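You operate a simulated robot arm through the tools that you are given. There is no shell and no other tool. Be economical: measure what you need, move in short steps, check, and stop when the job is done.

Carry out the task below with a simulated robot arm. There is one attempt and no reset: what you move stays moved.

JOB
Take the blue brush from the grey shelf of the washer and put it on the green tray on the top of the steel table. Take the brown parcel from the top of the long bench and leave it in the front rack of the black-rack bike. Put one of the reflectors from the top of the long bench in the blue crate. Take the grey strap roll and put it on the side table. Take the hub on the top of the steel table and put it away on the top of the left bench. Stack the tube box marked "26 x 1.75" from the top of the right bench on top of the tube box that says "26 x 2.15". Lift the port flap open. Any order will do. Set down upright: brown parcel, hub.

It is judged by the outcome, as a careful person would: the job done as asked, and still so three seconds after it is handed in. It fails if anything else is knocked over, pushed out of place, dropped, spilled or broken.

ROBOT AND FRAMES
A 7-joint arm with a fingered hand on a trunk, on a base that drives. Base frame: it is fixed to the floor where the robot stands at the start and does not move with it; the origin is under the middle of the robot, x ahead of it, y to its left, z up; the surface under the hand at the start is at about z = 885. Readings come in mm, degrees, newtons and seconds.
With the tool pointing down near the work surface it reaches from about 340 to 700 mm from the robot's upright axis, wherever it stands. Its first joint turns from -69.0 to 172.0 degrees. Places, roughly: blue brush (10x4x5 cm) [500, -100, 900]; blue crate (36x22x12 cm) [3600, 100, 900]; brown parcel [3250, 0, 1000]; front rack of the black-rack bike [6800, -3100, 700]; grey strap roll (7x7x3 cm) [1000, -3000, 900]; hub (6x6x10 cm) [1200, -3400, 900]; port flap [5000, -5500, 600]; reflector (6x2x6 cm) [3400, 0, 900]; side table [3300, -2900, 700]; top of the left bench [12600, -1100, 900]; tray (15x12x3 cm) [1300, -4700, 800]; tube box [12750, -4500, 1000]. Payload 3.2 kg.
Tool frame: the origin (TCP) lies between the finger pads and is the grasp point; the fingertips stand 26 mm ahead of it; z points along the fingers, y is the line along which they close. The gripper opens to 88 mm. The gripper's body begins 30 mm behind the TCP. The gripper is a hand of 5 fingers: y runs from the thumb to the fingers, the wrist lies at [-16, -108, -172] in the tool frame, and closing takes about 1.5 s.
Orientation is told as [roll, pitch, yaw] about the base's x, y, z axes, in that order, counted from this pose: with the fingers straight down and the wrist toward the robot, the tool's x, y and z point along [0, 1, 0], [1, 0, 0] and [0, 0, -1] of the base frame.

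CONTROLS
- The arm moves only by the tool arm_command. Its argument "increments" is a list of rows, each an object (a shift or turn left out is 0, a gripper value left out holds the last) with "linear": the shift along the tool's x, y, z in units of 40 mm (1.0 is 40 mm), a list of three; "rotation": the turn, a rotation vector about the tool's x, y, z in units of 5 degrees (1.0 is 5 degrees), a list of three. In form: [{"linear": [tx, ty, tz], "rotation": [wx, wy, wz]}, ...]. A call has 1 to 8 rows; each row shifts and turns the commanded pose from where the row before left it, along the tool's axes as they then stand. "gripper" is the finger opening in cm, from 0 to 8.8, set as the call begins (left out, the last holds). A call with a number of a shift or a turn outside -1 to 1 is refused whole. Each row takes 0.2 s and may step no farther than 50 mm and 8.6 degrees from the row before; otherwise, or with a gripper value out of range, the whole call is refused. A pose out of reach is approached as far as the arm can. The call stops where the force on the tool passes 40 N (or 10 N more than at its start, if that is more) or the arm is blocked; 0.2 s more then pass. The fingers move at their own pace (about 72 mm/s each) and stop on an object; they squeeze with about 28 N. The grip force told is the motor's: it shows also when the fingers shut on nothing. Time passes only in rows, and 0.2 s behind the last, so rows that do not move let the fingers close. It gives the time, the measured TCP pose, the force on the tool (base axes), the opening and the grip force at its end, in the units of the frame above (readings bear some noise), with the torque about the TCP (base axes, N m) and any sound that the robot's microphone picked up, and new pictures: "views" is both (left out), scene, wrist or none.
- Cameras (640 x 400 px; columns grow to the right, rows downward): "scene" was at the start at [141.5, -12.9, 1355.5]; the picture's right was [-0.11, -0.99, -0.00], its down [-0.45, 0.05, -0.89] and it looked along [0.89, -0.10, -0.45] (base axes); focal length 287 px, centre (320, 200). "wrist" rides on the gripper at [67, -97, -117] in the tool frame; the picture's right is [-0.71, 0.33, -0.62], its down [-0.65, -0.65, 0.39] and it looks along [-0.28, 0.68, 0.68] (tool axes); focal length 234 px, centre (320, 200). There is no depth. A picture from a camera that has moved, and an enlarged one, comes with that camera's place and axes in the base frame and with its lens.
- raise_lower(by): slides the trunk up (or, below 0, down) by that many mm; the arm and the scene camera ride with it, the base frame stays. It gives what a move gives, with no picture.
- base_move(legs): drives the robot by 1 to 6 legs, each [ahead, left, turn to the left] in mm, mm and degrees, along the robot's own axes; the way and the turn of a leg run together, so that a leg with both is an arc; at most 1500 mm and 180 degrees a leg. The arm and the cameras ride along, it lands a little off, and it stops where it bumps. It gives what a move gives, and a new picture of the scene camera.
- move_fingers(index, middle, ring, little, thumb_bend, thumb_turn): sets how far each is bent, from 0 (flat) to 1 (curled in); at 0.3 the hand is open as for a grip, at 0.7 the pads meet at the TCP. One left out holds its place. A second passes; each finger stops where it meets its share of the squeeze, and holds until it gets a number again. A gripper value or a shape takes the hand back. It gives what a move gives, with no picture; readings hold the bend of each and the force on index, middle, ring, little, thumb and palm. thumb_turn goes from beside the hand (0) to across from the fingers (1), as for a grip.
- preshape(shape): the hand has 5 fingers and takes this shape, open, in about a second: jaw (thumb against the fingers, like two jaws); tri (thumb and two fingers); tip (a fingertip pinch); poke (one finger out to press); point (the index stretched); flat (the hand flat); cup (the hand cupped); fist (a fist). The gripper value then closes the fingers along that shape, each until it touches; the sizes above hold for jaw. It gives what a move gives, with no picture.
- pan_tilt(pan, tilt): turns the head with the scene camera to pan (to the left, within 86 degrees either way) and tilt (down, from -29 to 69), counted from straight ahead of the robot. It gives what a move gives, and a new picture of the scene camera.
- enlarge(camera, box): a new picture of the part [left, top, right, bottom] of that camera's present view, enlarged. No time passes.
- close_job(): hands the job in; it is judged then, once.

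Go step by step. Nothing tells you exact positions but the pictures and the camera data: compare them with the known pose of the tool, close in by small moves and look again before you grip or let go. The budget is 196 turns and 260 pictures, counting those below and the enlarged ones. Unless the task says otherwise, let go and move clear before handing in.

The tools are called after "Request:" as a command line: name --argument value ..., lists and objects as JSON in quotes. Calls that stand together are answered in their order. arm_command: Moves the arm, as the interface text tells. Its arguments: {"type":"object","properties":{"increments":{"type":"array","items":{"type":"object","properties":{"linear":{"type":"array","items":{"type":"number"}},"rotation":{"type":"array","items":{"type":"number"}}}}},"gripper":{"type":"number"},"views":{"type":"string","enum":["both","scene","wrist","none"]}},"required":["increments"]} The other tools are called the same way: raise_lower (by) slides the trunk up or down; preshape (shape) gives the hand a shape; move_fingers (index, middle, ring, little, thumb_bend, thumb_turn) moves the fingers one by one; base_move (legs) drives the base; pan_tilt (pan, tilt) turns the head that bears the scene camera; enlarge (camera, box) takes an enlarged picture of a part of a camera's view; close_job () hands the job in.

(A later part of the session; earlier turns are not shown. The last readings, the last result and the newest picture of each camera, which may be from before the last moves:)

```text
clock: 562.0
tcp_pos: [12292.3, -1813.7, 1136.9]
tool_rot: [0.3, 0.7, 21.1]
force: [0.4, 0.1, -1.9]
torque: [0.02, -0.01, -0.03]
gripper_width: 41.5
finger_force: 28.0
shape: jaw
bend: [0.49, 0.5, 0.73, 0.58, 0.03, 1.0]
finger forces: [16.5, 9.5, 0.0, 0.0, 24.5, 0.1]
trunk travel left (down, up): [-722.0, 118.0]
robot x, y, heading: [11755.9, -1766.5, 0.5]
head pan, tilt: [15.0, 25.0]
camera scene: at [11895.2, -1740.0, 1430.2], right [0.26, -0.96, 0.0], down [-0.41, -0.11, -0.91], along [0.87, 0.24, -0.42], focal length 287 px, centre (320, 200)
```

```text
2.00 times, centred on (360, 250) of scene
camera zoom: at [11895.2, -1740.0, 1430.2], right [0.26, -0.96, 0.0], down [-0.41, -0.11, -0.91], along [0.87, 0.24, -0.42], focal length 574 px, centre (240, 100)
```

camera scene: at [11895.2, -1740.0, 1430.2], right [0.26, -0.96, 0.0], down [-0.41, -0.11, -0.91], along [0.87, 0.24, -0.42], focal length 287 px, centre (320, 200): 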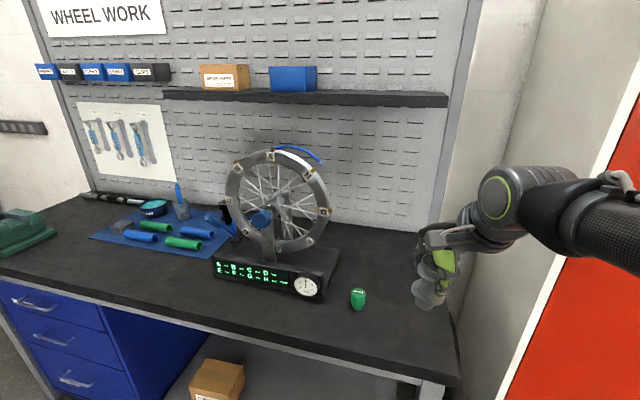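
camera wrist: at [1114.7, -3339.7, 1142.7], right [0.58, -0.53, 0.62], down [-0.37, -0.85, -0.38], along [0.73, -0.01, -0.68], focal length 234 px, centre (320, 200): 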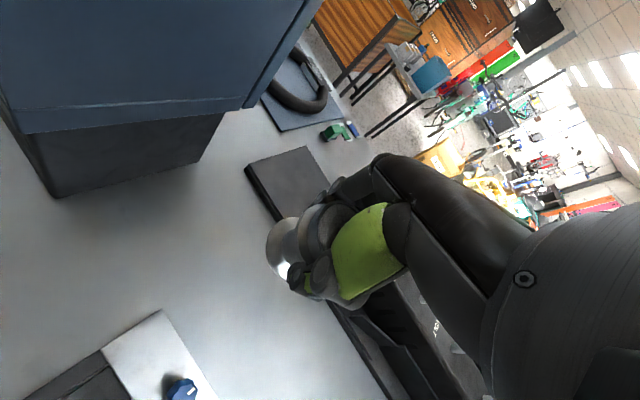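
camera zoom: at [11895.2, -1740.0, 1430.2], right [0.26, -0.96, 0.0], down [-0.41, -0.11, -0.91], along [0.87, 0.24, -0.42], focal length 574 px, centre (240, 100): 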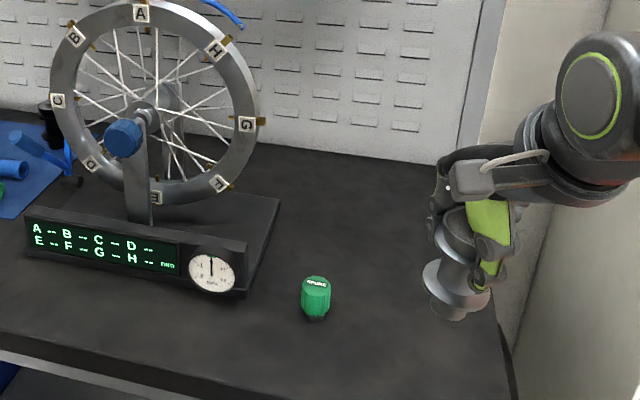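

The bench top is at z about 890, free spot at (12395, -1810). I move the hub over it and lower.

Request:
arm_command --increments '[{"linear": [-0.28, 0.81, 0]}, {"linear": [-0.28, 0.81, 0.3]}, {"linear": [-0.28, 0.81, 0.6]}, {"linear": [0, 0, 0.9]}, {"linear": [0, 0, 0.9]}, {"linear": [0, 0, 0.8]}, {}]'

```text
clock: 563.6
tcp_pos: [12394.2, -1811.8, 995.9]
tool_rot: [0.2, 0.7, 21.1]
force: [-0.4, 0.4, -2.0]
torque: [-0.03, 0.01, 0.02]
gripper_width: 41.4
finger_force: 27.7
shape: jaw
bend: [0.49, 0.5, 0.73, 0.58, 0.03, 1.0]
finger forces: [16.5, 9.4, 0.0, 0.1, 24.1, 0.0]
trunk travel left (down, up): [-722.0, 118.0]
robot x, y, heading: [11756.9, -1762.6, 0.3]
head pan, tilt: [15.0, 25.0]
camera scene: at [11894.4, -1740.0, 1430.3], right [0.26, -0.96, 0.0], down [-0.41, -0.11, -0.91], along [0.87, 0.24, -0.42], focal length 287 px, centre (320, 200)
camera wrist: at [12281.1, -1784.1, 1115.1], right [0.57, -0.54, 0.62], down [-0.38, -0.84, -0.38], along [0.73, -0.02, -0.69], focal length 234 px, centre (320, 200)
```

scene: 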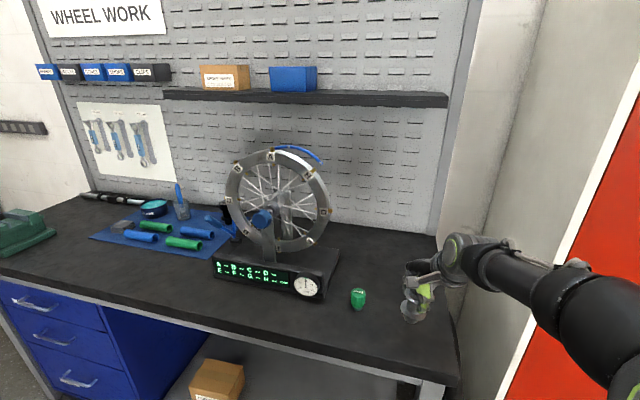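
wrist: 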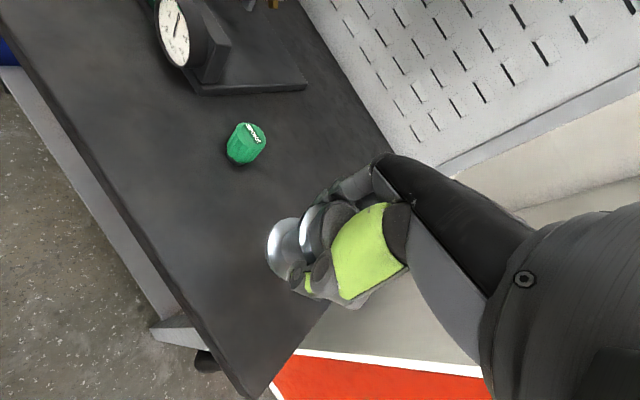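

Request:
arm_command --increments '[{"linear": [0, 0, 0.45]}, {"linear": [0, 0, 0.15]}, {}]' --views "none"

Request:
arm_command --increments '[{"linear": [0, 0, 0.08]}, {}, {"linear": [0, 0, 0.08]}, {}]' --views "none"

```text
clock: 564.4
tcp_pos: [12393.4, -1811.9, 972.8]
tool_rot: [0.2, 0.8, 21.1]
force: [0.0, -0.1, -1.5]
torque: [0.01, 0.01, 0.03]
gripper_width: 41.8
finger_force: 28.0
shape: jaw
bend: [0.49, 0.5, 0.73, 0.58, 0.03, 1.0]
finger forces: [16.5, 9.4, 0.1, 0.0, 24.2, 0.0]
trunk travel left (down, up): [-722.0, 118.0]
robot x, y, heading: [11752.4, -1760.2, -0.0]
head pan, tilt: [15.0, 25.0]
```

```text
clock: 565.4
tcp_pos: [12393.3, -1811.1, 964.7]
tool_rot: [0.2, 0.8, 21.2]
force: [0.1, -0.3, -1.7]
torque: [-0.01, -0.02, 0.0]
gripper_width: 41.3
finger_force: 28.1
shape: jaw
bend: [0.49, 0.5, 0.73, 0.58, 0.03, 1.0]
finger forces: [16.5, 9.4, 0.0, 0.0, 24.1, 0.1]
trunk travel left (down, up): [-722.0, 118.0]
robot x, y, heading: [11755.7, -1760.9, 0.1]
head pan, tilt: [15.0, 25.0]
```

Request:
arm_command --increments '[{"linear": [0, 0, 0.1]}, {}, {"linear": [0, 0, 0.08]}, {}]' --views "none"

Request:
arm_command --increments '[{"linear": [0, 0, 0.06]}, {}]'

```text
clock: 566.4
tcp_pos: [12393.7, -1811.4, 958.9]
tool_rot: [0.2, 0.8, 21.1]
force: [0.0, 0.2, -2.0]
torque: [0.04, 0.0, -0.02]
gripper_width: 41.0
finger_force: 27.8
shape: jaw
bend: [0.49, 0.5, 0.73, 0.58, 0.03, 1.0]
finger forces: [16.5, 9.3, 0.1, 0.0, 24.1, 0.1]
trunk travel left (down, up): [-722.0, 118.0]
robot x, y, heading: [11758.0, -1761.9, 0.4]
head pan, tilt: [15.0, 25.0]
```

```text
clock: 567.0
tcp_pos: [12393.1, -1812.9, 955.2]
tool_rot: [0.3, 0.8, 21.1]
force: [0.4, 0.6, -2.7]
torque: [0.02, 0.0, -0.02]
gripper_width: 41.1
finger_force: 28.2
shape: jaw
bend: [0.49, 0.5, 0.73, 0.58, 0.03, 1.0]
finger forces: [16.6, 9.4, 0.1, 0.0, 24.1, 0.0]
trunk travel left (down, up): [-722.0, 118.0]
robot x, y, heading: [11755.8, -1762.2, 0.1]
head pan, tilt: [15.0, 25.0]
camera scene: at [11895.2, -1740.0, 1430.2], right [0.26, -0.96, 0.0], down [-0.41, -0.11, -0.91], along [0.87, 0.24, -0.42], focal length 287 px, centre (320, 200)
camera wrist: at [12280.1, -1784.0, 1075.4], right [0.57, -0.54, 0.62], down [-0.38, -0.84, -0.38], along [0.73, -0.02, -0.69], focal length 234 px, centre (320, 200)
```

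scene: 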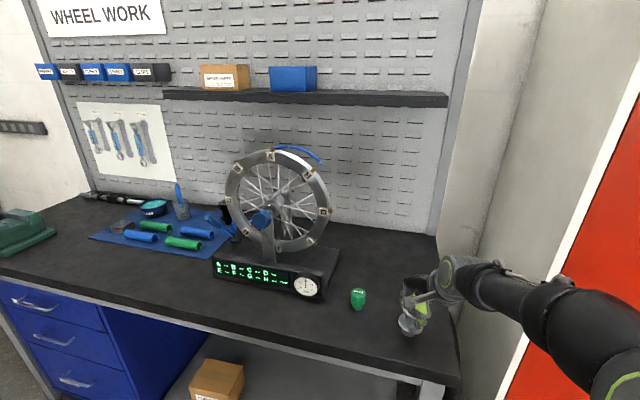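
wrist: 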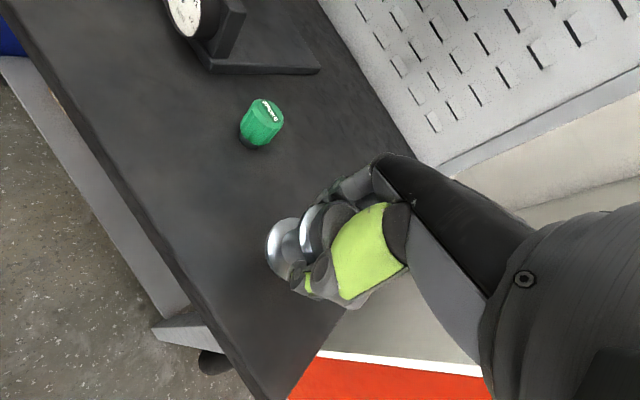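

Request:
arm_command --increments '[{"linear": [0, 0, 0.12]}, {}, {"linear": [0, 0, 0.1]}, {}]' --views "none"

Request:
arm_command --increments '[{"linear": [0, 0, 0.1]}, {}, {"linear": [0, 0, 0.08]}, {}]' --views "none"

```text
clock: 568.0
tcp_pos: [12392.7, -1811.9, 947.0]
tool_rot: [0.2, 0.8, 21.1]
force: [0.1, 1.5, -2.4]
torque: [-0.03, 0.02, 0.02]
gripper_width: 41.0
finger_force: 28.3
shape: jaw
bend: [0.49, 0.5, 0.73, 0.58, 0.03, 1.0]
finger forces: [16.5, 9.3, 0.0, 0.0, 24.1, 0.0]
trunk travel left (down, up): [-722.0, 118.0]
robot x, y, heading: [11752.6, -1763.5, 0.3]
head pan, tilt: [15.0, 25.0]
```

```text
clock: 569.0
tcp_pos: [12393.6, -1811.4, 940.3]
tool_rot: [0.2, 0.8, 21.1]
force: [-0.2, 0.3, -3.0]
torque: [0.01, 0.0, -0.04]
gripper_width: 41.2
finger_force: 28.4
shape: jaw
bend: [0.49, 0.5, 0.73, 0.58, 0.03, 1.0]
finger forces: [16.4, 9.4, 0.0, 0.0, 24.1, 0.1]
trunk travel left (down, up): [-722.0, 118.0]
robot x, y, heading: [11755.3, -1763.8, 0.4]
head pan, tilt: [15.0, 25.0]
```

Request:
arm_command --increments '[{"linear": [0, 0, 0.1]}, {}, {"linear": [0, 0, 0.1]}, {}, {"linear": [0, 0, 0.08]}, {}]'

Request:
enlarge --camera "scene" --box '[320, 250, 480, 370]'

```text
clock: 570.4
tcp_pos: [12390.6, -1810.2, 930.0]
tool_rot: [0.1, 0.9, 21.1]
force: [-0.3, 2.1, 14.8]
torque: [-0.03, -0.16, 0.02]
gripper_width: 41.0
finger_force: 28.3
shape: jaw
bend: [0.49, 0.51, 0.73, 0.58, 0.0, 1.0]
finger forces: [19.6, 8.9, 0.1, 0.1, 27.0, 0.1]
trunk travel left (down, up): [-722.0, 118.0]
robot x, y, heading: [11756.2, -1763.3, 0.3]
head pan, tilt: [15.0, 25.0]
camera scene: at [11891.7, -1738.9, 1430.5], right [0.26, -0.96, 0.0], down [-0.41, -0.11, -0.91], along [0.88, 0.24, -0.42], focal length 287 px, centre (320, 200)
camera wrist: at [12277.2, -1782.9, 1049.3], right [0.57, -0.54, 0.62], down [-0.38, -0.84, -0.38], along [0.73, -0.02, -0.69], focal length 234 px, centre (320, 200)
```

scene: 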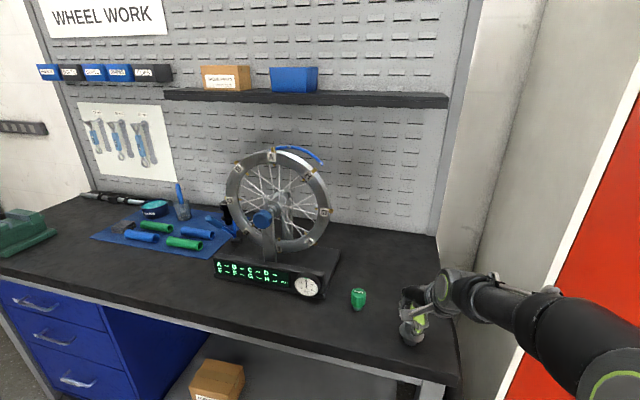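
wrist: 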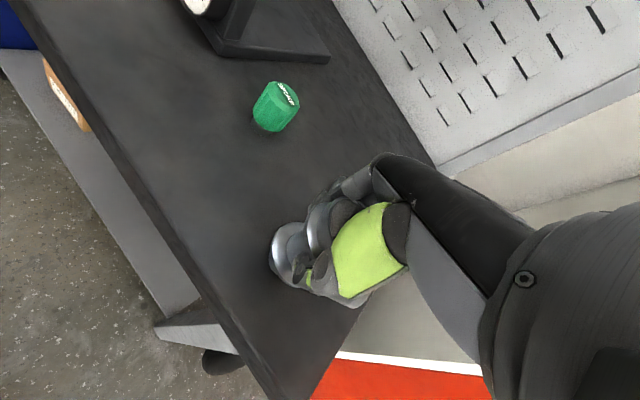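

```text
3.33 times, centred on (400, 310) of scene
camera zoom: at [11891.7, -1738.9, 1430.5], right [0.26, -0.96, 0.0], down [-0.41, -0.11, -0.91], along [0.88, 0.24, -0.42], focal length 956 px, centre (53, -167)
```

zoom: 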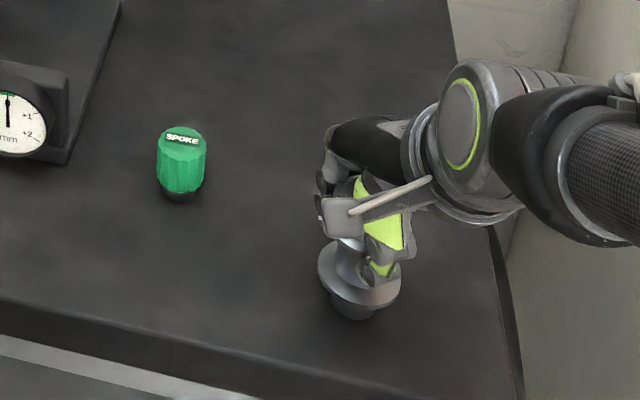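

Contact: the hub is down. I ease off by 2 mm, open, and lift straight up.

Request:
arm_command --increments '[{"linear": [0, 0, -0.06]}, {}, {}]' --views "none"

Request:
arm_command --increments '[{}, {}, {}, {}]' --gripper 8.8 --views "wrist"

```text
clock: 571.2
tcp_pos: [12392.3, -1811.1, 929.6]
tool_rot: [0.1, 0.9, 21.2]
force: [-0.9, -0.1, 4.5]
torque: [-0.02, -0.01, 0.01]
gripper_width: 41.1
finger_force: 27.8
shape: jaw
bend: [0.49, 0.51, 0.73, 0.58, 0.0, 1.0]
finger forces: [18.7, 8.4, 0.1, 0.1, 27.3, 0.0]
trunk travel left (down, up): [-722.0, 118.0]
robot x, y, heading: [11755.1, -1760.2, -0.1]
head pan, tilt: [15.0, 25.0]
```

```text
clock: 572.2
tcp_pos: [12392.4, -1811.6, 931.3]
tool_rot: [0.2, 0.8, 21.1]
force: [0.2, -0.4, -0.1]
torque: [-0.02, 0.05, -0.01]
gripper_width: 87.9
finger_force: 0.0
shape: jaw
bend: [0.3, 0.3, 0.3, 0.3, 0.3, 0.97]
finger forces: [0.0, 0.0, 0.0, 0.0, 0.1, 0.0]
trunk travel left (down, up): [-722.0, 118.0]
robot x, y, heading: [11754.4, -1761.7, 0.1]
head pan, tilt: [15.0, 25.0]
camera wrist: at [12279.8, -1783.5, 1050.4], right [0.57, -0.54, 0.62], down [-0.38, -0.84, -0.38], along [0.73, -0.02, -0.69], focal length 234 px, centre (320, 200)
```

wrist: 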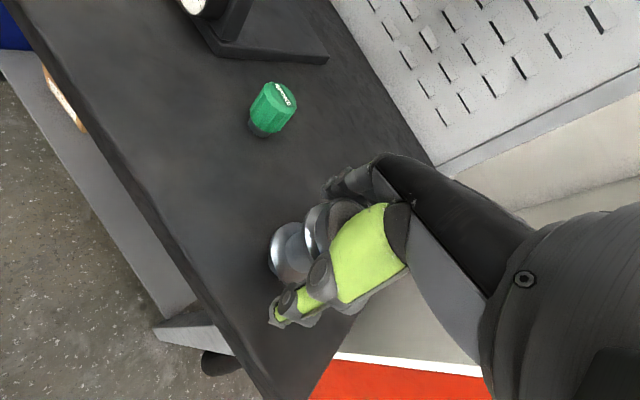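

Released; the hub stands. I lift clear.

Request:
arm_command --increments '[{"linear": [0, 0, -0.5]}, {"linear": [0, 0, -0.8]}, {"linear": [0, 0, -0.9]}, {"linear": [0, 0, -0.9]}, {"linear": [0, -0.6, -0.7]}, {"linear": [0, -0.9, 0]}]'

```text
clock: 573.6
tcp_pos: [12338.8, -1832.5, 1085.6]
tool_rot: [0.1, 0.7, 21.0]
force: [-0.4, 0.1, -0.5]
torque: [0.04, -0.02, -0.03]
gripper_width: 88.1
finger_force: 0.0
shape: jaw
bend: [0.3, 0.3, 0.3, 0.3, 0.3, 0.97]
finger forces: [0.0, 0.1, 0.0, 0.1, 0.0, 0.0]
trunk travel left (down, up): [-722.0, 118.0]
robot x, y, heading: [11756.3, -1763.8, 0.3]
head pan, tilt: [15.0, 25.0]
camera scene: at [11892.7, -1740.8, 1430.4], right [0.26, -0.96, 0.0], down [-0.41, -0.11, -0.91], along [0.87, 0.24, -0.42], focal length 287 px, centre (320, 200)
camera wrist: at [12225.1, -1804.5, 1204.0], right [0.57, -0.54, 0.62], down [-0.38, -0.84, -0.38], along [0.73, -0.02, -0.69], focal length 234 px, centre (320, 200)
```

scene: 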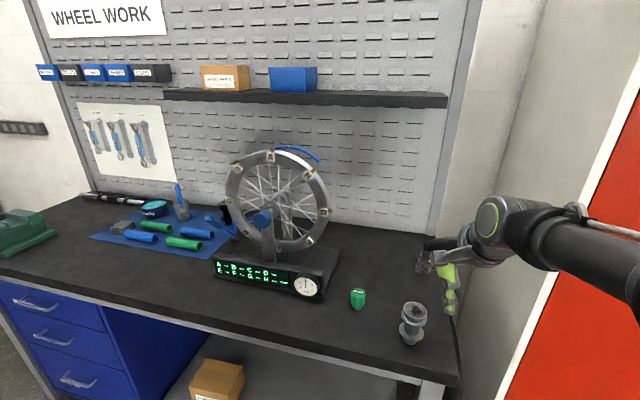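
wrist: 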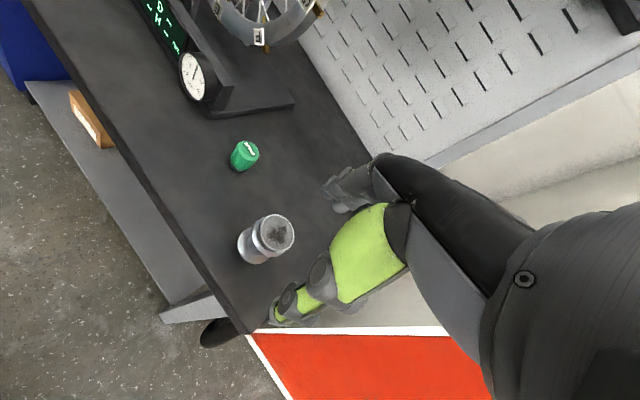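

The hub stands upright on the left bench. Now I look toward the right bench for the tube boxes.

Request:
base_move --legs '[[-250, 0, 0]]'

Request:
pan_tilt --pan -70 --tilt 20

```text
clock: 575.4
tcp_pos: [12089.2, -1832.3, 1083.6]
tool_rot: [0.3, 0.7, 20.9]
force: [0.3, -0.2, -0.5]
torque: [0.01, -0.05, 0.02]
gripper_width: 88.1
finger_force: 0.0
shape: jaw
bend: [0.3, 0.3, 0.3, 0.3, 0.3, 0.97]
finger forces: [0.0, 0.1, 0.0, 0.1, 0.1, 0.0]
trunk travel left (down, up): [-722.0, 118.0]
robot x, y, heading: [11502.9, -1765.8, 0.2]
head pan, tilt: [15.0, 25.0]
camera scene: at [11643.6, -1741.3, 1430.2], right [0.26, -0.97, 0.0], down [-0.41, -0.11, -0.91], along [0.87, 0.24, -0.42], focal length 287 px, centre (320, 200)
```

scene: 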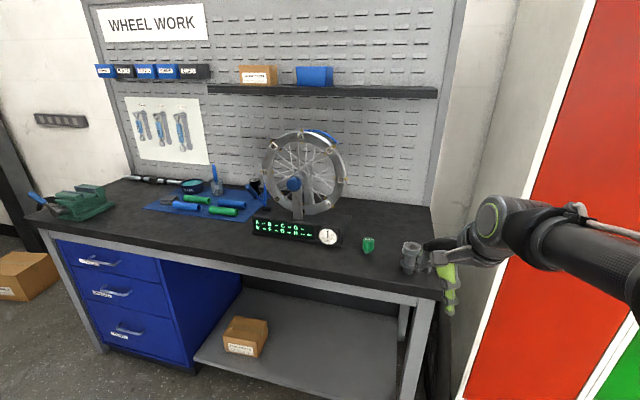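

```text
clock: 577.0
tcp_pos: [12089.3, -1833.2, 1083.7]
tool_rot: [0.2, 0.6, 20.9]
force: [-0.1, 0.1, 0.3]
torque: [0.0, 0.0, -0.03]
gripper_width: 88.0
finger_force: 0.1
shape: jaw
bend: [0.3, 0.3, 0.3, 0.3, 0.3, 0.97]
finger forces: [0.0, 0.0, 0.0, 0.0, 0.1, 0.0]
trunk travel left (down, up): [-722.0, 118.0]
robot x, y, heading: [11505.5, -1758.8, 0.4]
head pan, tilt: [-70.0, 20.0]
camera scene: at [11587.0, -1852.8, 1438.3], right [-0.94, -0.35, 0.0], down [-0.12, 0.32, -0.94], along [0.32, -0.88, -0.34], focal length 287 px, centre (320, 200)
```

scene: 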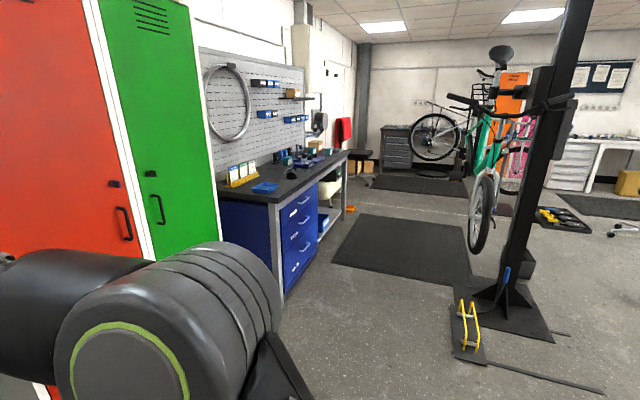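

Request:
base_move --legs '[[200, -1350, 0], [0, -1300, 0]]'

Request:
pan_tilt --pan 10 --tilt 22

```text
clock: 589.9
tcp_pos: [12301.5, -4459.6, 1084.0]
tool_rot: [0.1, 0.7, 21.1]
force: [1.3, 0.8, 0.0]
torque: [-0.01, 0.05, -0.05]
gripper_width: 87.9
finger_force: 0.1
shape: jaw
bend: [0.3, 0.3, 0.3, 0.3, 0.3, 0.97]
finger forces: [0.0, 0.1, 0.0, 0.1, 0.0, 0.1]
trunk travel left (down, up): [-722.0, 118.0]
robot x, y, heading: [11713.4, -4389.3, 0.5]
head pan, tilt: [-70.0, 20.0]
camera scene: at [11798.9, -4480.5, 1438.3], right [-0.94, -0.35, 0.0], down [-0.12, 0.32, -0.94], along [0.33, -0.88, -0.34], focal length 287 px, centre (320, 200)
```

scene: 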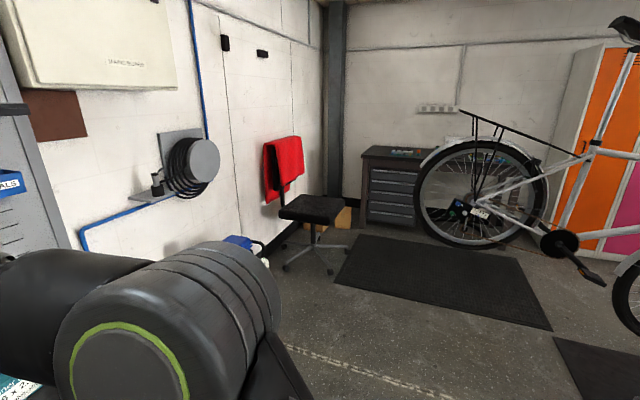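

```text
clock: 591.4
tcp_pos: [12300.4, -4459.9, 1084.4]
tool_rot: [0.3, 0.7, 21.1]
force: [0.1, -0.2, -0.2]
torque: [0.0, 0.04, -0.01]
gripper_width: 87.8
finger_force: 0.1
shape: jaw
bend: [0.3, 0.3, 0.3, 0.3, 0.3, 0.97]
finger forces: [0.0, 0.0, 0.1, 0.1, 0.0, 0.0]
trunk travel left (down, up): [-722.0, 118.0]
robot x, y, heading: [11715.8, -4389.6, 0.0]
head pan, tilt: [10.0, 22.0]
camera scene: at [11857.8, -4376.5, 1435.1], right [0.18, -0.98, 0.0], down [-0.37, -0.07, -0.93], along [0.91, 0.17, -0.37], focal length 287 px, centre (320, 200)
```

scene: 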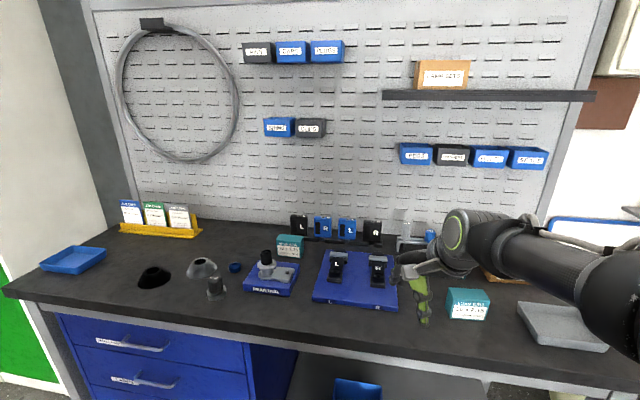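

Request:
enlarge --camera "scene" --box '[250, 210, 410, 310]'

Request:
enlarge --camera "scene" --box '[400, 230, 600, 355]'

```text
4.00 times, centred on (330, 260) of scene
camera zoom: at [11857.8, -4376.5, 1435.1], right [0.18, -0.98, 0.0], down [-0.37, -0.07, -0.93], along [0.91, 0.17, -0.37], focal length 1147 px, centre (280, -40)
```

zoom: 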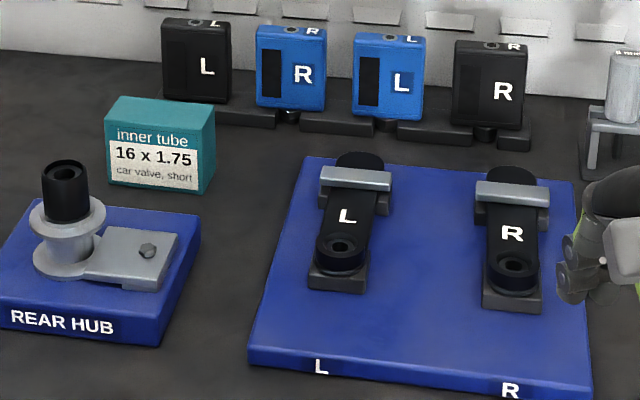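

```text
3.20 times, centred on (500, 292) of scene
camera zoom: at [11857.8, -4376.5, 1435.1], right [0.18, -0.98, 0.0], down [-0.37, -0.07, -0.93], along [0.91, 0.17, -0.37], focal length 918 px, centre (-256, -96)
```

zoom: 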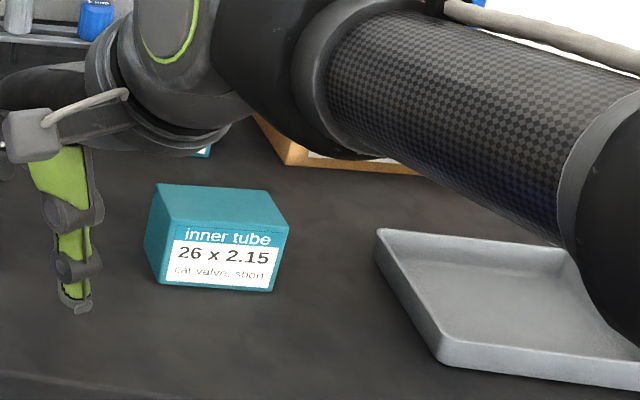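

The base box "26 x 2.15" is in front right; the left teal box is a 16 x 1.75. The wanted one seems hidden behind the hand, so I shift right to see it.

Request:
base_move --legs '[[-60, -380, 0]]'

Request:
enlarge --camera "scene" --box '[200, 220, 440, 350]'

```text
clock: 593.8
tcp_pos: [12244.1, -4835.5, 1082.9]
tool_rot: [0.2, 0.7, 21.3]
force: [-0.4, 0.3, -0.3]
torque: [0.01, -0.03, -0.04]
gripper_width: 87.9
finger_force: 0.1
shape: jaw
bend: [0.3, 0.3, 0.3, 0.3, 0.3, 0.97]
finger forces: [0.1, 0.1, 0.0, 0.1, 0.0, 0.0]
trunk travel left (down, up): [-722.0, 118.0]
robot x, y, heading: [11664.1, -4768.0, 0.6]
head pan, tilt: [10.0, 22.0]
camera scene: at [11800.9, -4753.5, 1435.1], right [0.18, -0.98, 0.0], down [-0.37, -0.07, -0.93], along [0.91, 0.17, -0.37], focal length 287 px, centre (320, 200)
```

scene: 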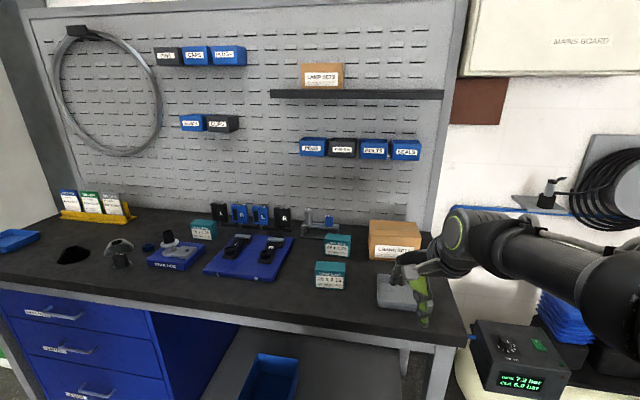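

```text
2.67 times, centred on (320, 285) of scene
camera zoom: at [11800.9, -4753.5, 1435.1], right [0.18, -0.98, 0.0], down [-0.37, -0.07, -0.93], along [0.91, 0.17, -0.37], focal length 765 px, centre (320, -27)
```

zoom: 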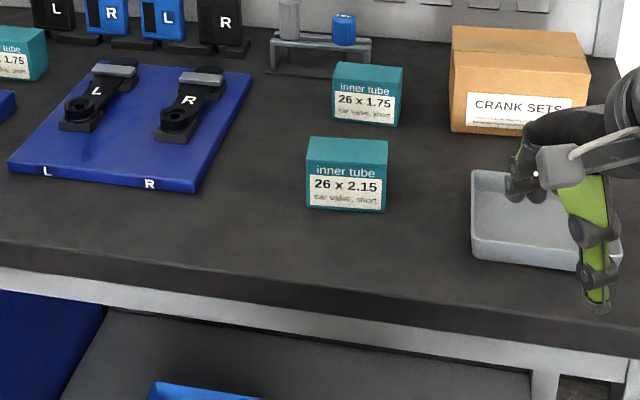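

I see the "26 x 1.75" box right behind the "26 x 2.15" one: centres about (12720, -4651) and (12535, -4648), bench z about 860. I position the robot at an angle for the grasp.

Request:
base_move --legs '[[0, 330, 0], [330, 0, -20], [110, 0, 0]]'

Request:
pan_tilt --pan 0 --tilt 38

Request:
enlarge --camera "scene" --box '[220, 100, 440, 240]'

```text
clock: 598.6
tcp_pos: [12606.3, -4786.6, 1084.0]
tool_rot: [0.2, 0.6, 1.5]
force: [-0.9, 0.0, 0.1]
torque: [-0.02, 0.02, 0.02]
gripper_width: 88.0
finger_force: 0.0
shape: jaw
bend: [0.3, 0.3, 0.3, 0.3, 0.3, 0.97]
finger forces: [0.0, 0.0, 0.1, 0.1, 0.0, 0.1]
trunk travel left (down, up): [-722.0, 118.0]
robot x, y, heading: [12080.9, -4524.2, -19.3]
head pan, tilt: [10.0, 22.0]
camera scene: at [12217.7, -4559.9, 1435.1], right [-0.16, -0.99, 0.0], down [-0.37, 0.06, -0.93], along [0.92, -0.15, -0.37], focal length 287 px, centre (320, 200)
```

scene: 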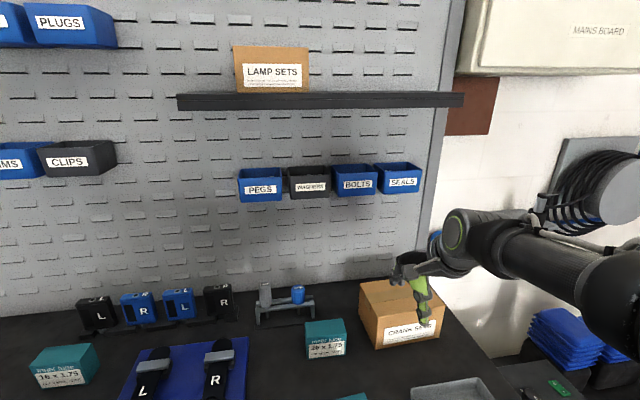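

```text
clock: 599.4
tcp_pos: [12606.8, -4787.4, 1084.1]
tool_rot: [0.1, 0.7, 1.4]
force: [0.4, 0.1, -0.2]
torque: [0.0, 0.0, 0.01]
gripper_width: 88.1
finger_force: 0.0
shape: jaw
bend: [0.3, 0.3, 0.3, 0.3, 0.3, 0.97]
finger forces: [0.0, 0.0, 0.1, 0.0, 0.1, 0.1]
trunk travel left (down, up): [-722.0, 118.0]
robot x, y, heading: [12075.9, -4523.3, -19.4]
head pan, tilt: [0.0, 38.0]
camera scene: at [12207.6, -4573.3, 1410.0], right [-0.33, -0.94, 0.0], down [-0.58, 0.2, -0.79], along [0.74, -0.26, -0.61], focal length 287 px, centre (320, 200)
```

scene: 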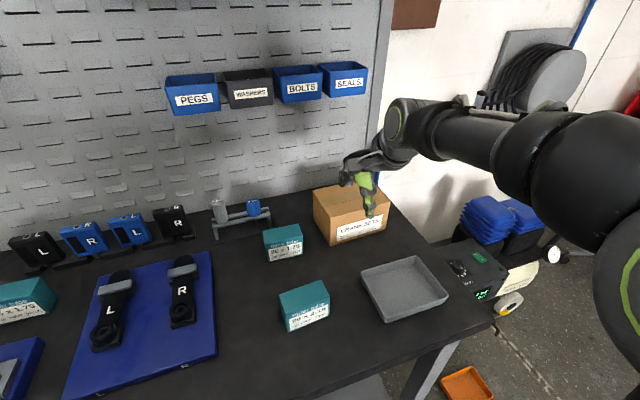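

```text
2.86 times, centred on (330, 170) of scene
camera zoom: at [12207.6, -4573.3, 1410.0], right [-0.33, -0.94, 0.0], down [-0.58, 0.2, -0.79], along [0.74, -0.26, -0.61], focal length 819 px, centre (291, 286)
```

zoom: 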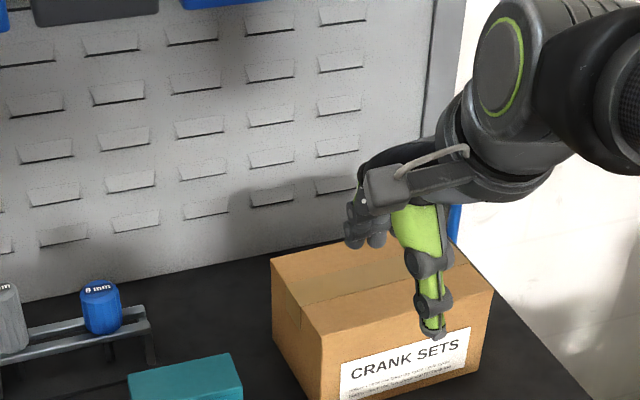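

Request:
enlarge --camera "scene" --box '[240, 210, 360, 340]'

```text
3.08 times, centred on (300, 275) of scene
camera zoom: at [12207.6, -4573.3, 1410.0], right [-0.33, -0.94, 0.0], down [-0.58, 0.2, -0.79], along [0.74, -0.26, -0.61], focal length 882 px, centre (382, -31)
```

zoom: 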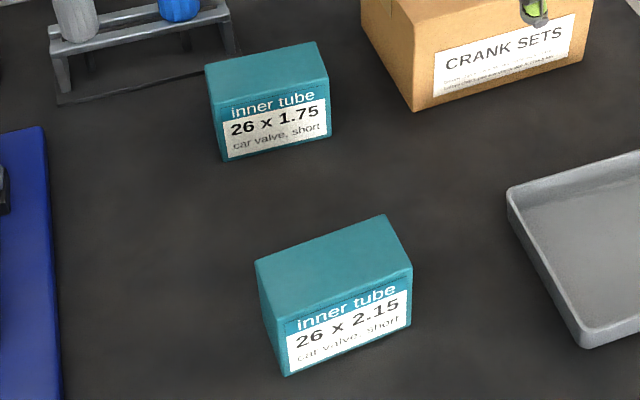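

Both views agree: the 26 x 1.75 box is centred at (12709, -4651), facing the robot squarely. I move over it.

Request:
arm_command --increments '[{"linear": [0.835, 0.65, 0]}, {"linear": [0.835, 0.65, 0]}, {"linear": [0.835, 0.65, 0]}, {"linear": [0.835, 0.65, 0.3]}, {"linear": [0, 0, 0.9]}, {"linear": [0, 0, 0.9]}, {}]'

```text
clock: 601.0
tcp_pos: [12704.1, -4650.5, 999.2]
tool_rot: [0.2, 0.7, 1.5]
force: [-0.6, -0.1, 0.5]
torque: [-0.02, -0.02, 0.01]
gripper_width: 87.8
finger_force: 0.0
shape: jaw
bend: [0.3, 0.3, 0.3, 0.3, 0.3, 0.97]
finger forces: [0.1, 0.0, 0.0, 0.1, 0.0, 0.0]
trunk travel left (down, up): [-722.0, 118.0]
robot x, y, heading: [12082.3, -4527.3, -19.3]
head pan, tilt: [0.0, 38.0]
camera scene: at [12207.1, -4573.5, 1410.0], right [-0.33, -0.94, 0.0], down [-0.58, 0.2, -0.79], along [0.74, -0.26, -0.62], focal length 287 px, centre (320, 200)
camera wrist: at [12607.5, -4587.2, 1118.3], right [0.36, -0.7, 0.62], down [-0.64, -0.66, -0.38], along [0.68, -0.26, -0.69], focal length 234 px, centre (320, 200)
```

scene: 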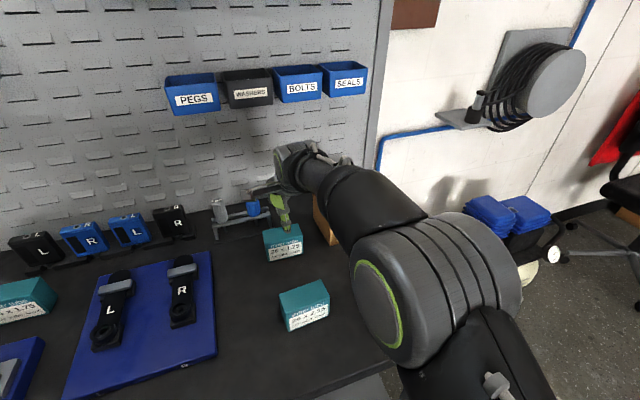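
wrist: 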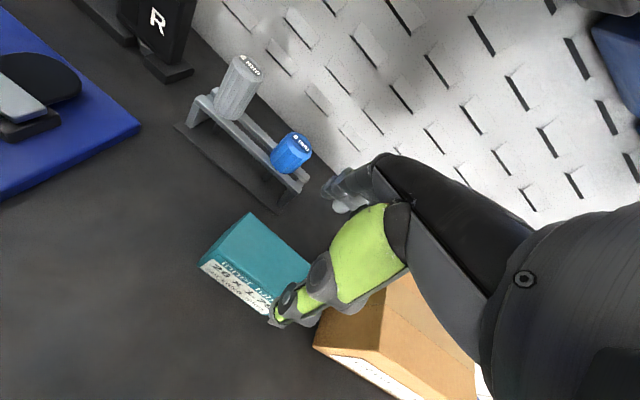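

Request:
arm_command --increments '[{"linear": [0, 0, 0.8]}, {"linear": [0, 0, 0.8]}, {"linear": [0, 0, 0.7]}, {}]'

```text
clock: 602.0
tcp_pos: [12703.6, -4651.3, 906.7]
tool_rot: [0.1, 0.7, 1.6]
force: [0.4, -0.1, -0.3]
torque: [-0.03, 0.01, 0.0]
gripper_width: 87.9
finger_force: 0.1
shape: jaw
bend: [0.3, 0.3, 0.3, 0.3, 0.3, 0.97]
finger forces: [0.2, 0.0, 0.1, 0.1, 0.1, 0.1]
trunk travel left (down, up): [-722.0, 118.0]
robot x, y, heading: [12077.5, -4521.8, -19.1]
head pan, tilt: [0.0, 38.0]
camera scene: at [12207.3, -4573.3, 1410.0], right [-0.33, -0.94, 0.0], down [-0.58, 0.2, -0.79], along [0.74, -0.26, -0.62], focal length 287 px, centre (320, 200)
camera wrist: at [12607.0, -4586.9, 1025.2], right [0.36, -0.7, 0.62], down [-0.64, -0.67, -0.38], along [0.68, -0.26, -0.69], focal length 234 px, centre (320, 200)
```

scene: 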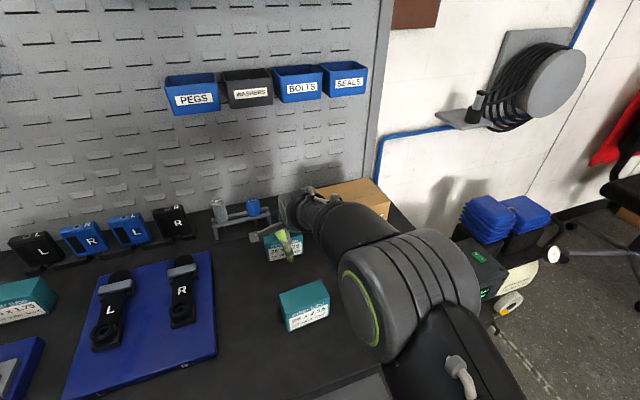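
wrist: 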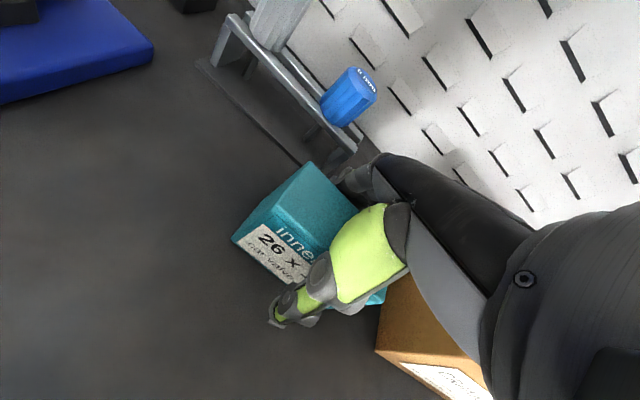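

Request:
arm_command --increments '[{"linear": [0, 0, 0.45]}, {}]' --views "none"

Request:
arm_command --increments '[{}, {}, {}, {}, {}, {}]' --gripper 4 --views "none"

Request:
arm_command --increments '[{"linear": [0, 0, -0.4]}, {"linear": [0, 0, -0.7]}, {"linear": [0, 0, -0.7]}, {"linear": [0, 0, -0.7]}]'

```text
clock: 602.5
tcp_pos: [12703.5, -4649.8, 888.7]
tool_rot: [0.1, 0.7, 1.4]
force: [-0.3, -0.3, -0.2]
torque: [-0.01, 0.0, 0.01]
gripper_width: 88.1
finger_force: 0.1
shape: jaw
bend: [0.3, 0.3, 0.3, 0.3, 0.3, 0.97]
finger forces: [0.0, 0.1, 0.1, 0.0, 0.1, 0.1]
trunk travel left (down, up): [-722.0, 118.0]
robot x, y, heading: [12080.1, -4525.4, -19.4]
head pan, tilt: [0.0, 38.0]
```

```text
clock: 604.0
tcp_pos: [12703.6, -4650.0, 888.6]
tool_rot: [0.2, 0.8, 1.4]
force: [0.1, -0.3, -0.9]
torque: [-0.05, 0.05, 0.01]
gripper_width: 40.5
finger_force: 28.0
shape: jaw
bend: [0.53, 0.5, 0.73, 0.58, 0.33, 0.99]
finger forces: [14.7, 8.4, 3.2, 2.9, 28.7, 0.0]
trunk travel left (down, up): [-722.0, 118.0]
robot x, y, heading: [12079.9, -4526.5, -19.4]
head pan, tilt: [0.0, 38.0]
```

```text
clock: 605.0
tcp_pos: [12705.2, -4650.6, 988.9]
tool_rot: [0.2, 0.9, 1.5]
force: [-0.3, -0.2, -1.0]
torque: [-0.03, -0.01, 0.04]
gripper_width: 40.7
finger_force: 27.9
shape: jaw
bend: [0.53, 0.5, 0.73, 0.59, 0.33, 0.98]
finger forces: [14.5, 8.4, 3.2, 2.6, 28.4, 0.0]
trunk travel left (down, up): [-722.0, 118.0]
robot x, y, heading: [12077.6, -4525.7, -19.6]
head pan, tilt: [0.0, 38.0]
camera scene: at [12207.5, -4573.4, 1409.9], right [-0.33, -0.94, 0.0], down [-0.58, 0.2, -0.79], along [0.74, -0.26, -0.62], focal length 287 px, centre (320, 200)
camera wrist: at [12607.9, -4586.5, 1108.1], right [0.36, -0.7, 0.62], down [-0.64, -0.66, -0.38], along [0.68, -0.26, -0.69], focal length 234 px, centre (320, 200)
```

scene: 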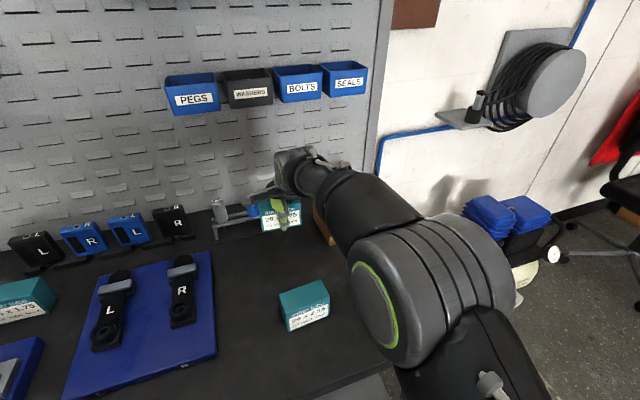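
wrist: 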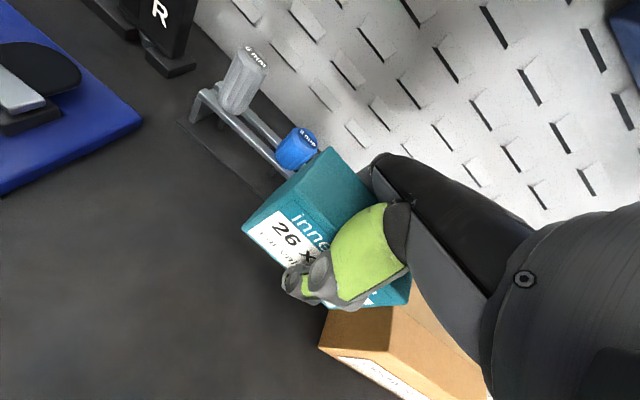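

The box is held. I carry it over the 26 x 2.15 box, matching its direction.

Request:
arm_command --increments '[{"linear": [0, -0.5, -0.3], "rotation": [0, 0, -0.6]}, {"linear": [0, -0.8, 0]}, {"linear": [0, -0.8, 0]}, {"linear": [0, -0.8, 0]}, {"linear": [0, -0.8, 0]}, {"linear": [0.15, -0.7, 0]}, {}]'

Request:
enlarge --camera "scene" --box '[240, 220, 360, 350]'

```text
clock: 606.5
tcp_pos: [12529.2, -4658.9, 1002.7]
tool_rot: [0.3, 0.8, 4.5]
force: [0.2, -1.2, -1.1]
torque: [-0.02, 0.01, -0.02]
gripper_width: 40.6
finger_force: 27.7
shape: jaw
bend: [0.53, 0.5, 0.73, 0.59, 0.33, 0.98]
finger forces: [14.5, 8.5, 3.2, 2.6, 28.2, 0.0]
trunk travel left (down, up): [-722.0, 118.0]
robot x, y, heading: [12078.8, -4527.6, -19.3]
head pan, tilt: [0.0, 38.0]
camera scene: at [12209.0, -4573.7, 1409.8], right [-0.33, -0.94, 0.0], down [-0.58, 0.2, -0.79], along [0.74, -0.26, -0.62], focal length 287 px, centre (320, 200)
camera wrist: at [12429.3, -4600.2, 1122.4], right [0.39, -0.68, 0.62], down [-0.61, -0.7, -0.38], along [0.69, -0.22, -0.69], focal length 234 px, centre (320, 200)
```

scene: 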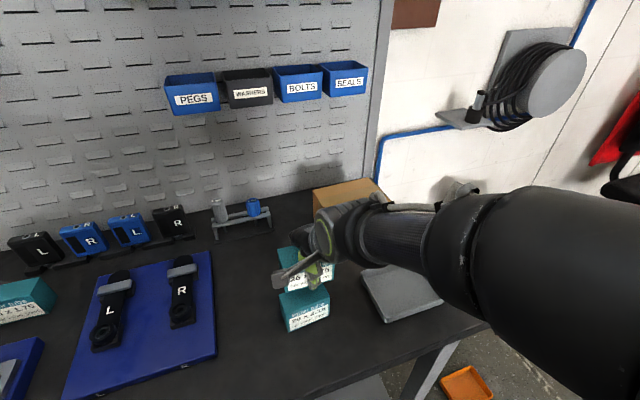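
wrist: 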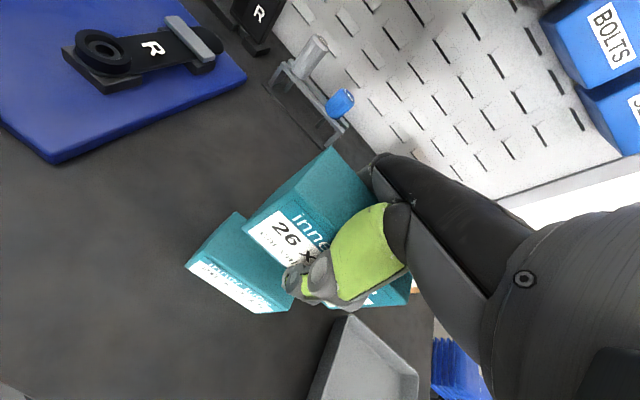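

```text
3.08 times, centred on (300, 285) of scene
camera zoom: at [12209.0, -4573.7, 1409.8], right [-0.33, -0.94, 0.0], down [-0.58, 0.2, -0.79], along [0.74, -0.26, -0.62], focal length 882 px, centre (382, -62)
```

zoom: 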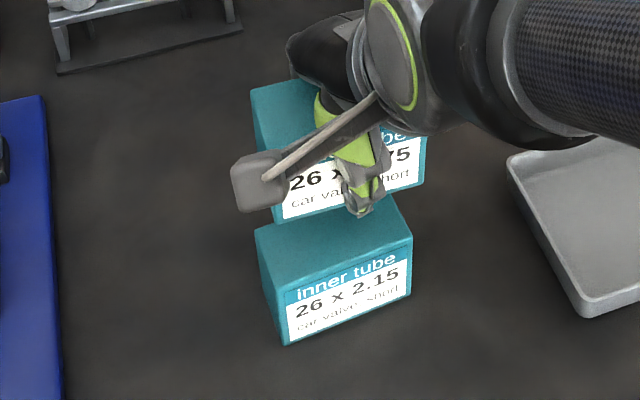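

The held box needs about 5° more yaw and 6 mm toward +y. I correct and lower to just above.

Request:
arm_command --increments '[{"linear": [0.15, -0.02, 0], "rotation": [0, 0, -1]}, {"linear": [0, 0, 0.5]}, {"linear": [0, 0, 0.4]}, {}]'

Request:
enlarge --camera "scene" --box '[240, 220, 360, 350]'

```text
clock: 607.5
tcp_pos: [12527.6, -4652.1, 968.1]
tool_rot: [0.3, 0.8, 9.5]
force: [-1.5, -1.1, -1.6]
torque: [0.02, -0.04, 0.03]
gripper_width: 40.7
finger_force: 28.0
shape: jaw
bend: [0.53, 0.5, 0.73, 0.59, 0.33, 0.98]
finger forces: [14.5, 8.4, 3.2, 2.4, 28.2, 0.1]
trunk travel left (down, up): [-722.0, 118.0]
robot x, y, heading: [12077.0, -4526.5, -19.4]
head pan, tilt: [0.0, 38.0]
camera scene: at [12207.9, -4573.5, 1409.9], right [-0.33, -0.94, 0.0], down [-0.58, 0.2, -0.79], along [0.74, -0.26, -0.62], focal length 287 px, centre (320, 200)
camera wrist: at [12422.4, -4602.5, 1087.3], right [0.45, -0.64, 0.62], down [-0.54, -0.75, -0.38], along [0.71, -0.16, -0.69], focal length 234 px, centre (320, 200)
```

scene: 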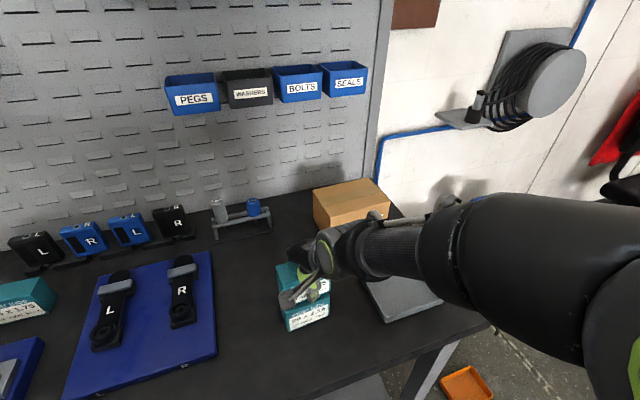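
wrist: 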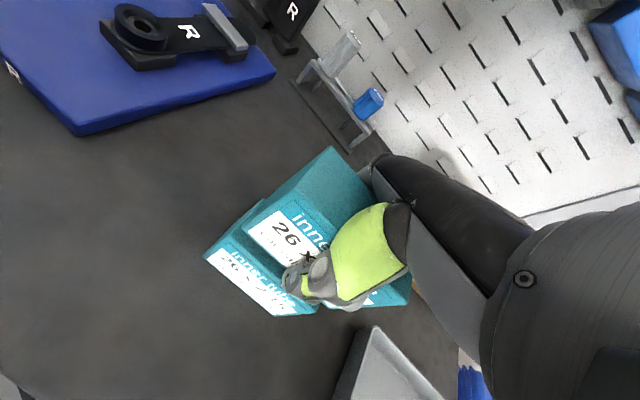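

```text
3.08 times, centred on (300, 285) of scene
camera zoom: at [12207.9, -4573.5, 1409.9], right [-0.33, -0.94, 0.0], down [-0.58, 0.2, -0.79], along [0.74, -0.26, -0.62], focal length 882 px, centre (382, -62)
```

zoom: 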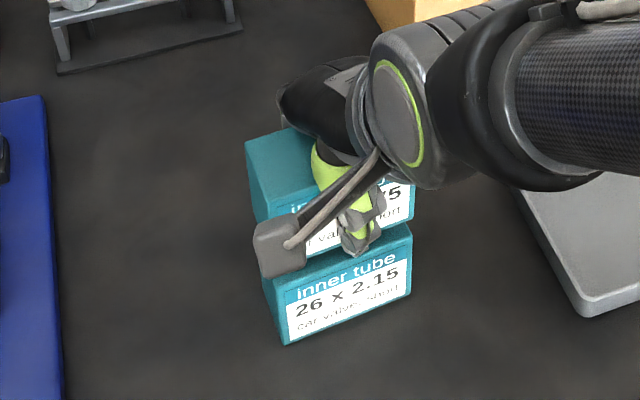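

The boxes line up within a few millimetres. I lower to contact.

Request:
arm_command --increments '[{"linear": [0, 0, 0.35]}, {"linear": [0, 0, 0.1]}, {}]' --views "none"

Request:
arm_command --increments '[{"linear": [0, 0, 0.08]}, {}, {"linear": [0, 0, 0.07]}, {}]' --views "none"

```text
clock: 608.4
tcp_pos: [12528.5, -4650.3, 954.3]
tool_rot: [0.1, -0.1, 9.5]
force: [1.9, -3.1, 31.5]
torque: [-0.09, 0.86, 0.04]
gripper_width: 40.9
finger_force: 28.1
shape: jaw
bend: [0.53, 0.51, 0.73, 0.59, 0.08, 0.98]
finger forces: [19.1, 8.4, 3.5, 4.3, 35.9, 0.0]
trunk travel left (down, up): [-722.0, 118.0]
robot x, y, heading: [12081.3, -4527.4, -19.3]
head pan, tilt: [0.0, 38.0]
```

```text
clock: 608.8
tcp_pos: [12531.2, -4650.8, 955.4]
tool_rot: [0.2, -0.7, 9.3]
force: [-6.8, -0.1, 19.0]
torque: [-0.08, 0.75, -0.02]
gripper_width: 41.9
finger_force: 27.6
shape: jaw
bend: [0.54, 0.51, 0.73, 0.59, 0.05, 0.98]
finger forces: [16.5, 7.6, 3.2, 2.6, 36.7, 0.0]
trunk travel left (down, up): [-722.0, 118.0]
robot x, y, heading: [12078.3, -4525.8, -19.4]
head pan, tilt: [0.0, 38.0]
stopped in row 2: the force on the tool passed its limit at 43 N (the readings are from after the stop); the commanded pose is now the measured one
```

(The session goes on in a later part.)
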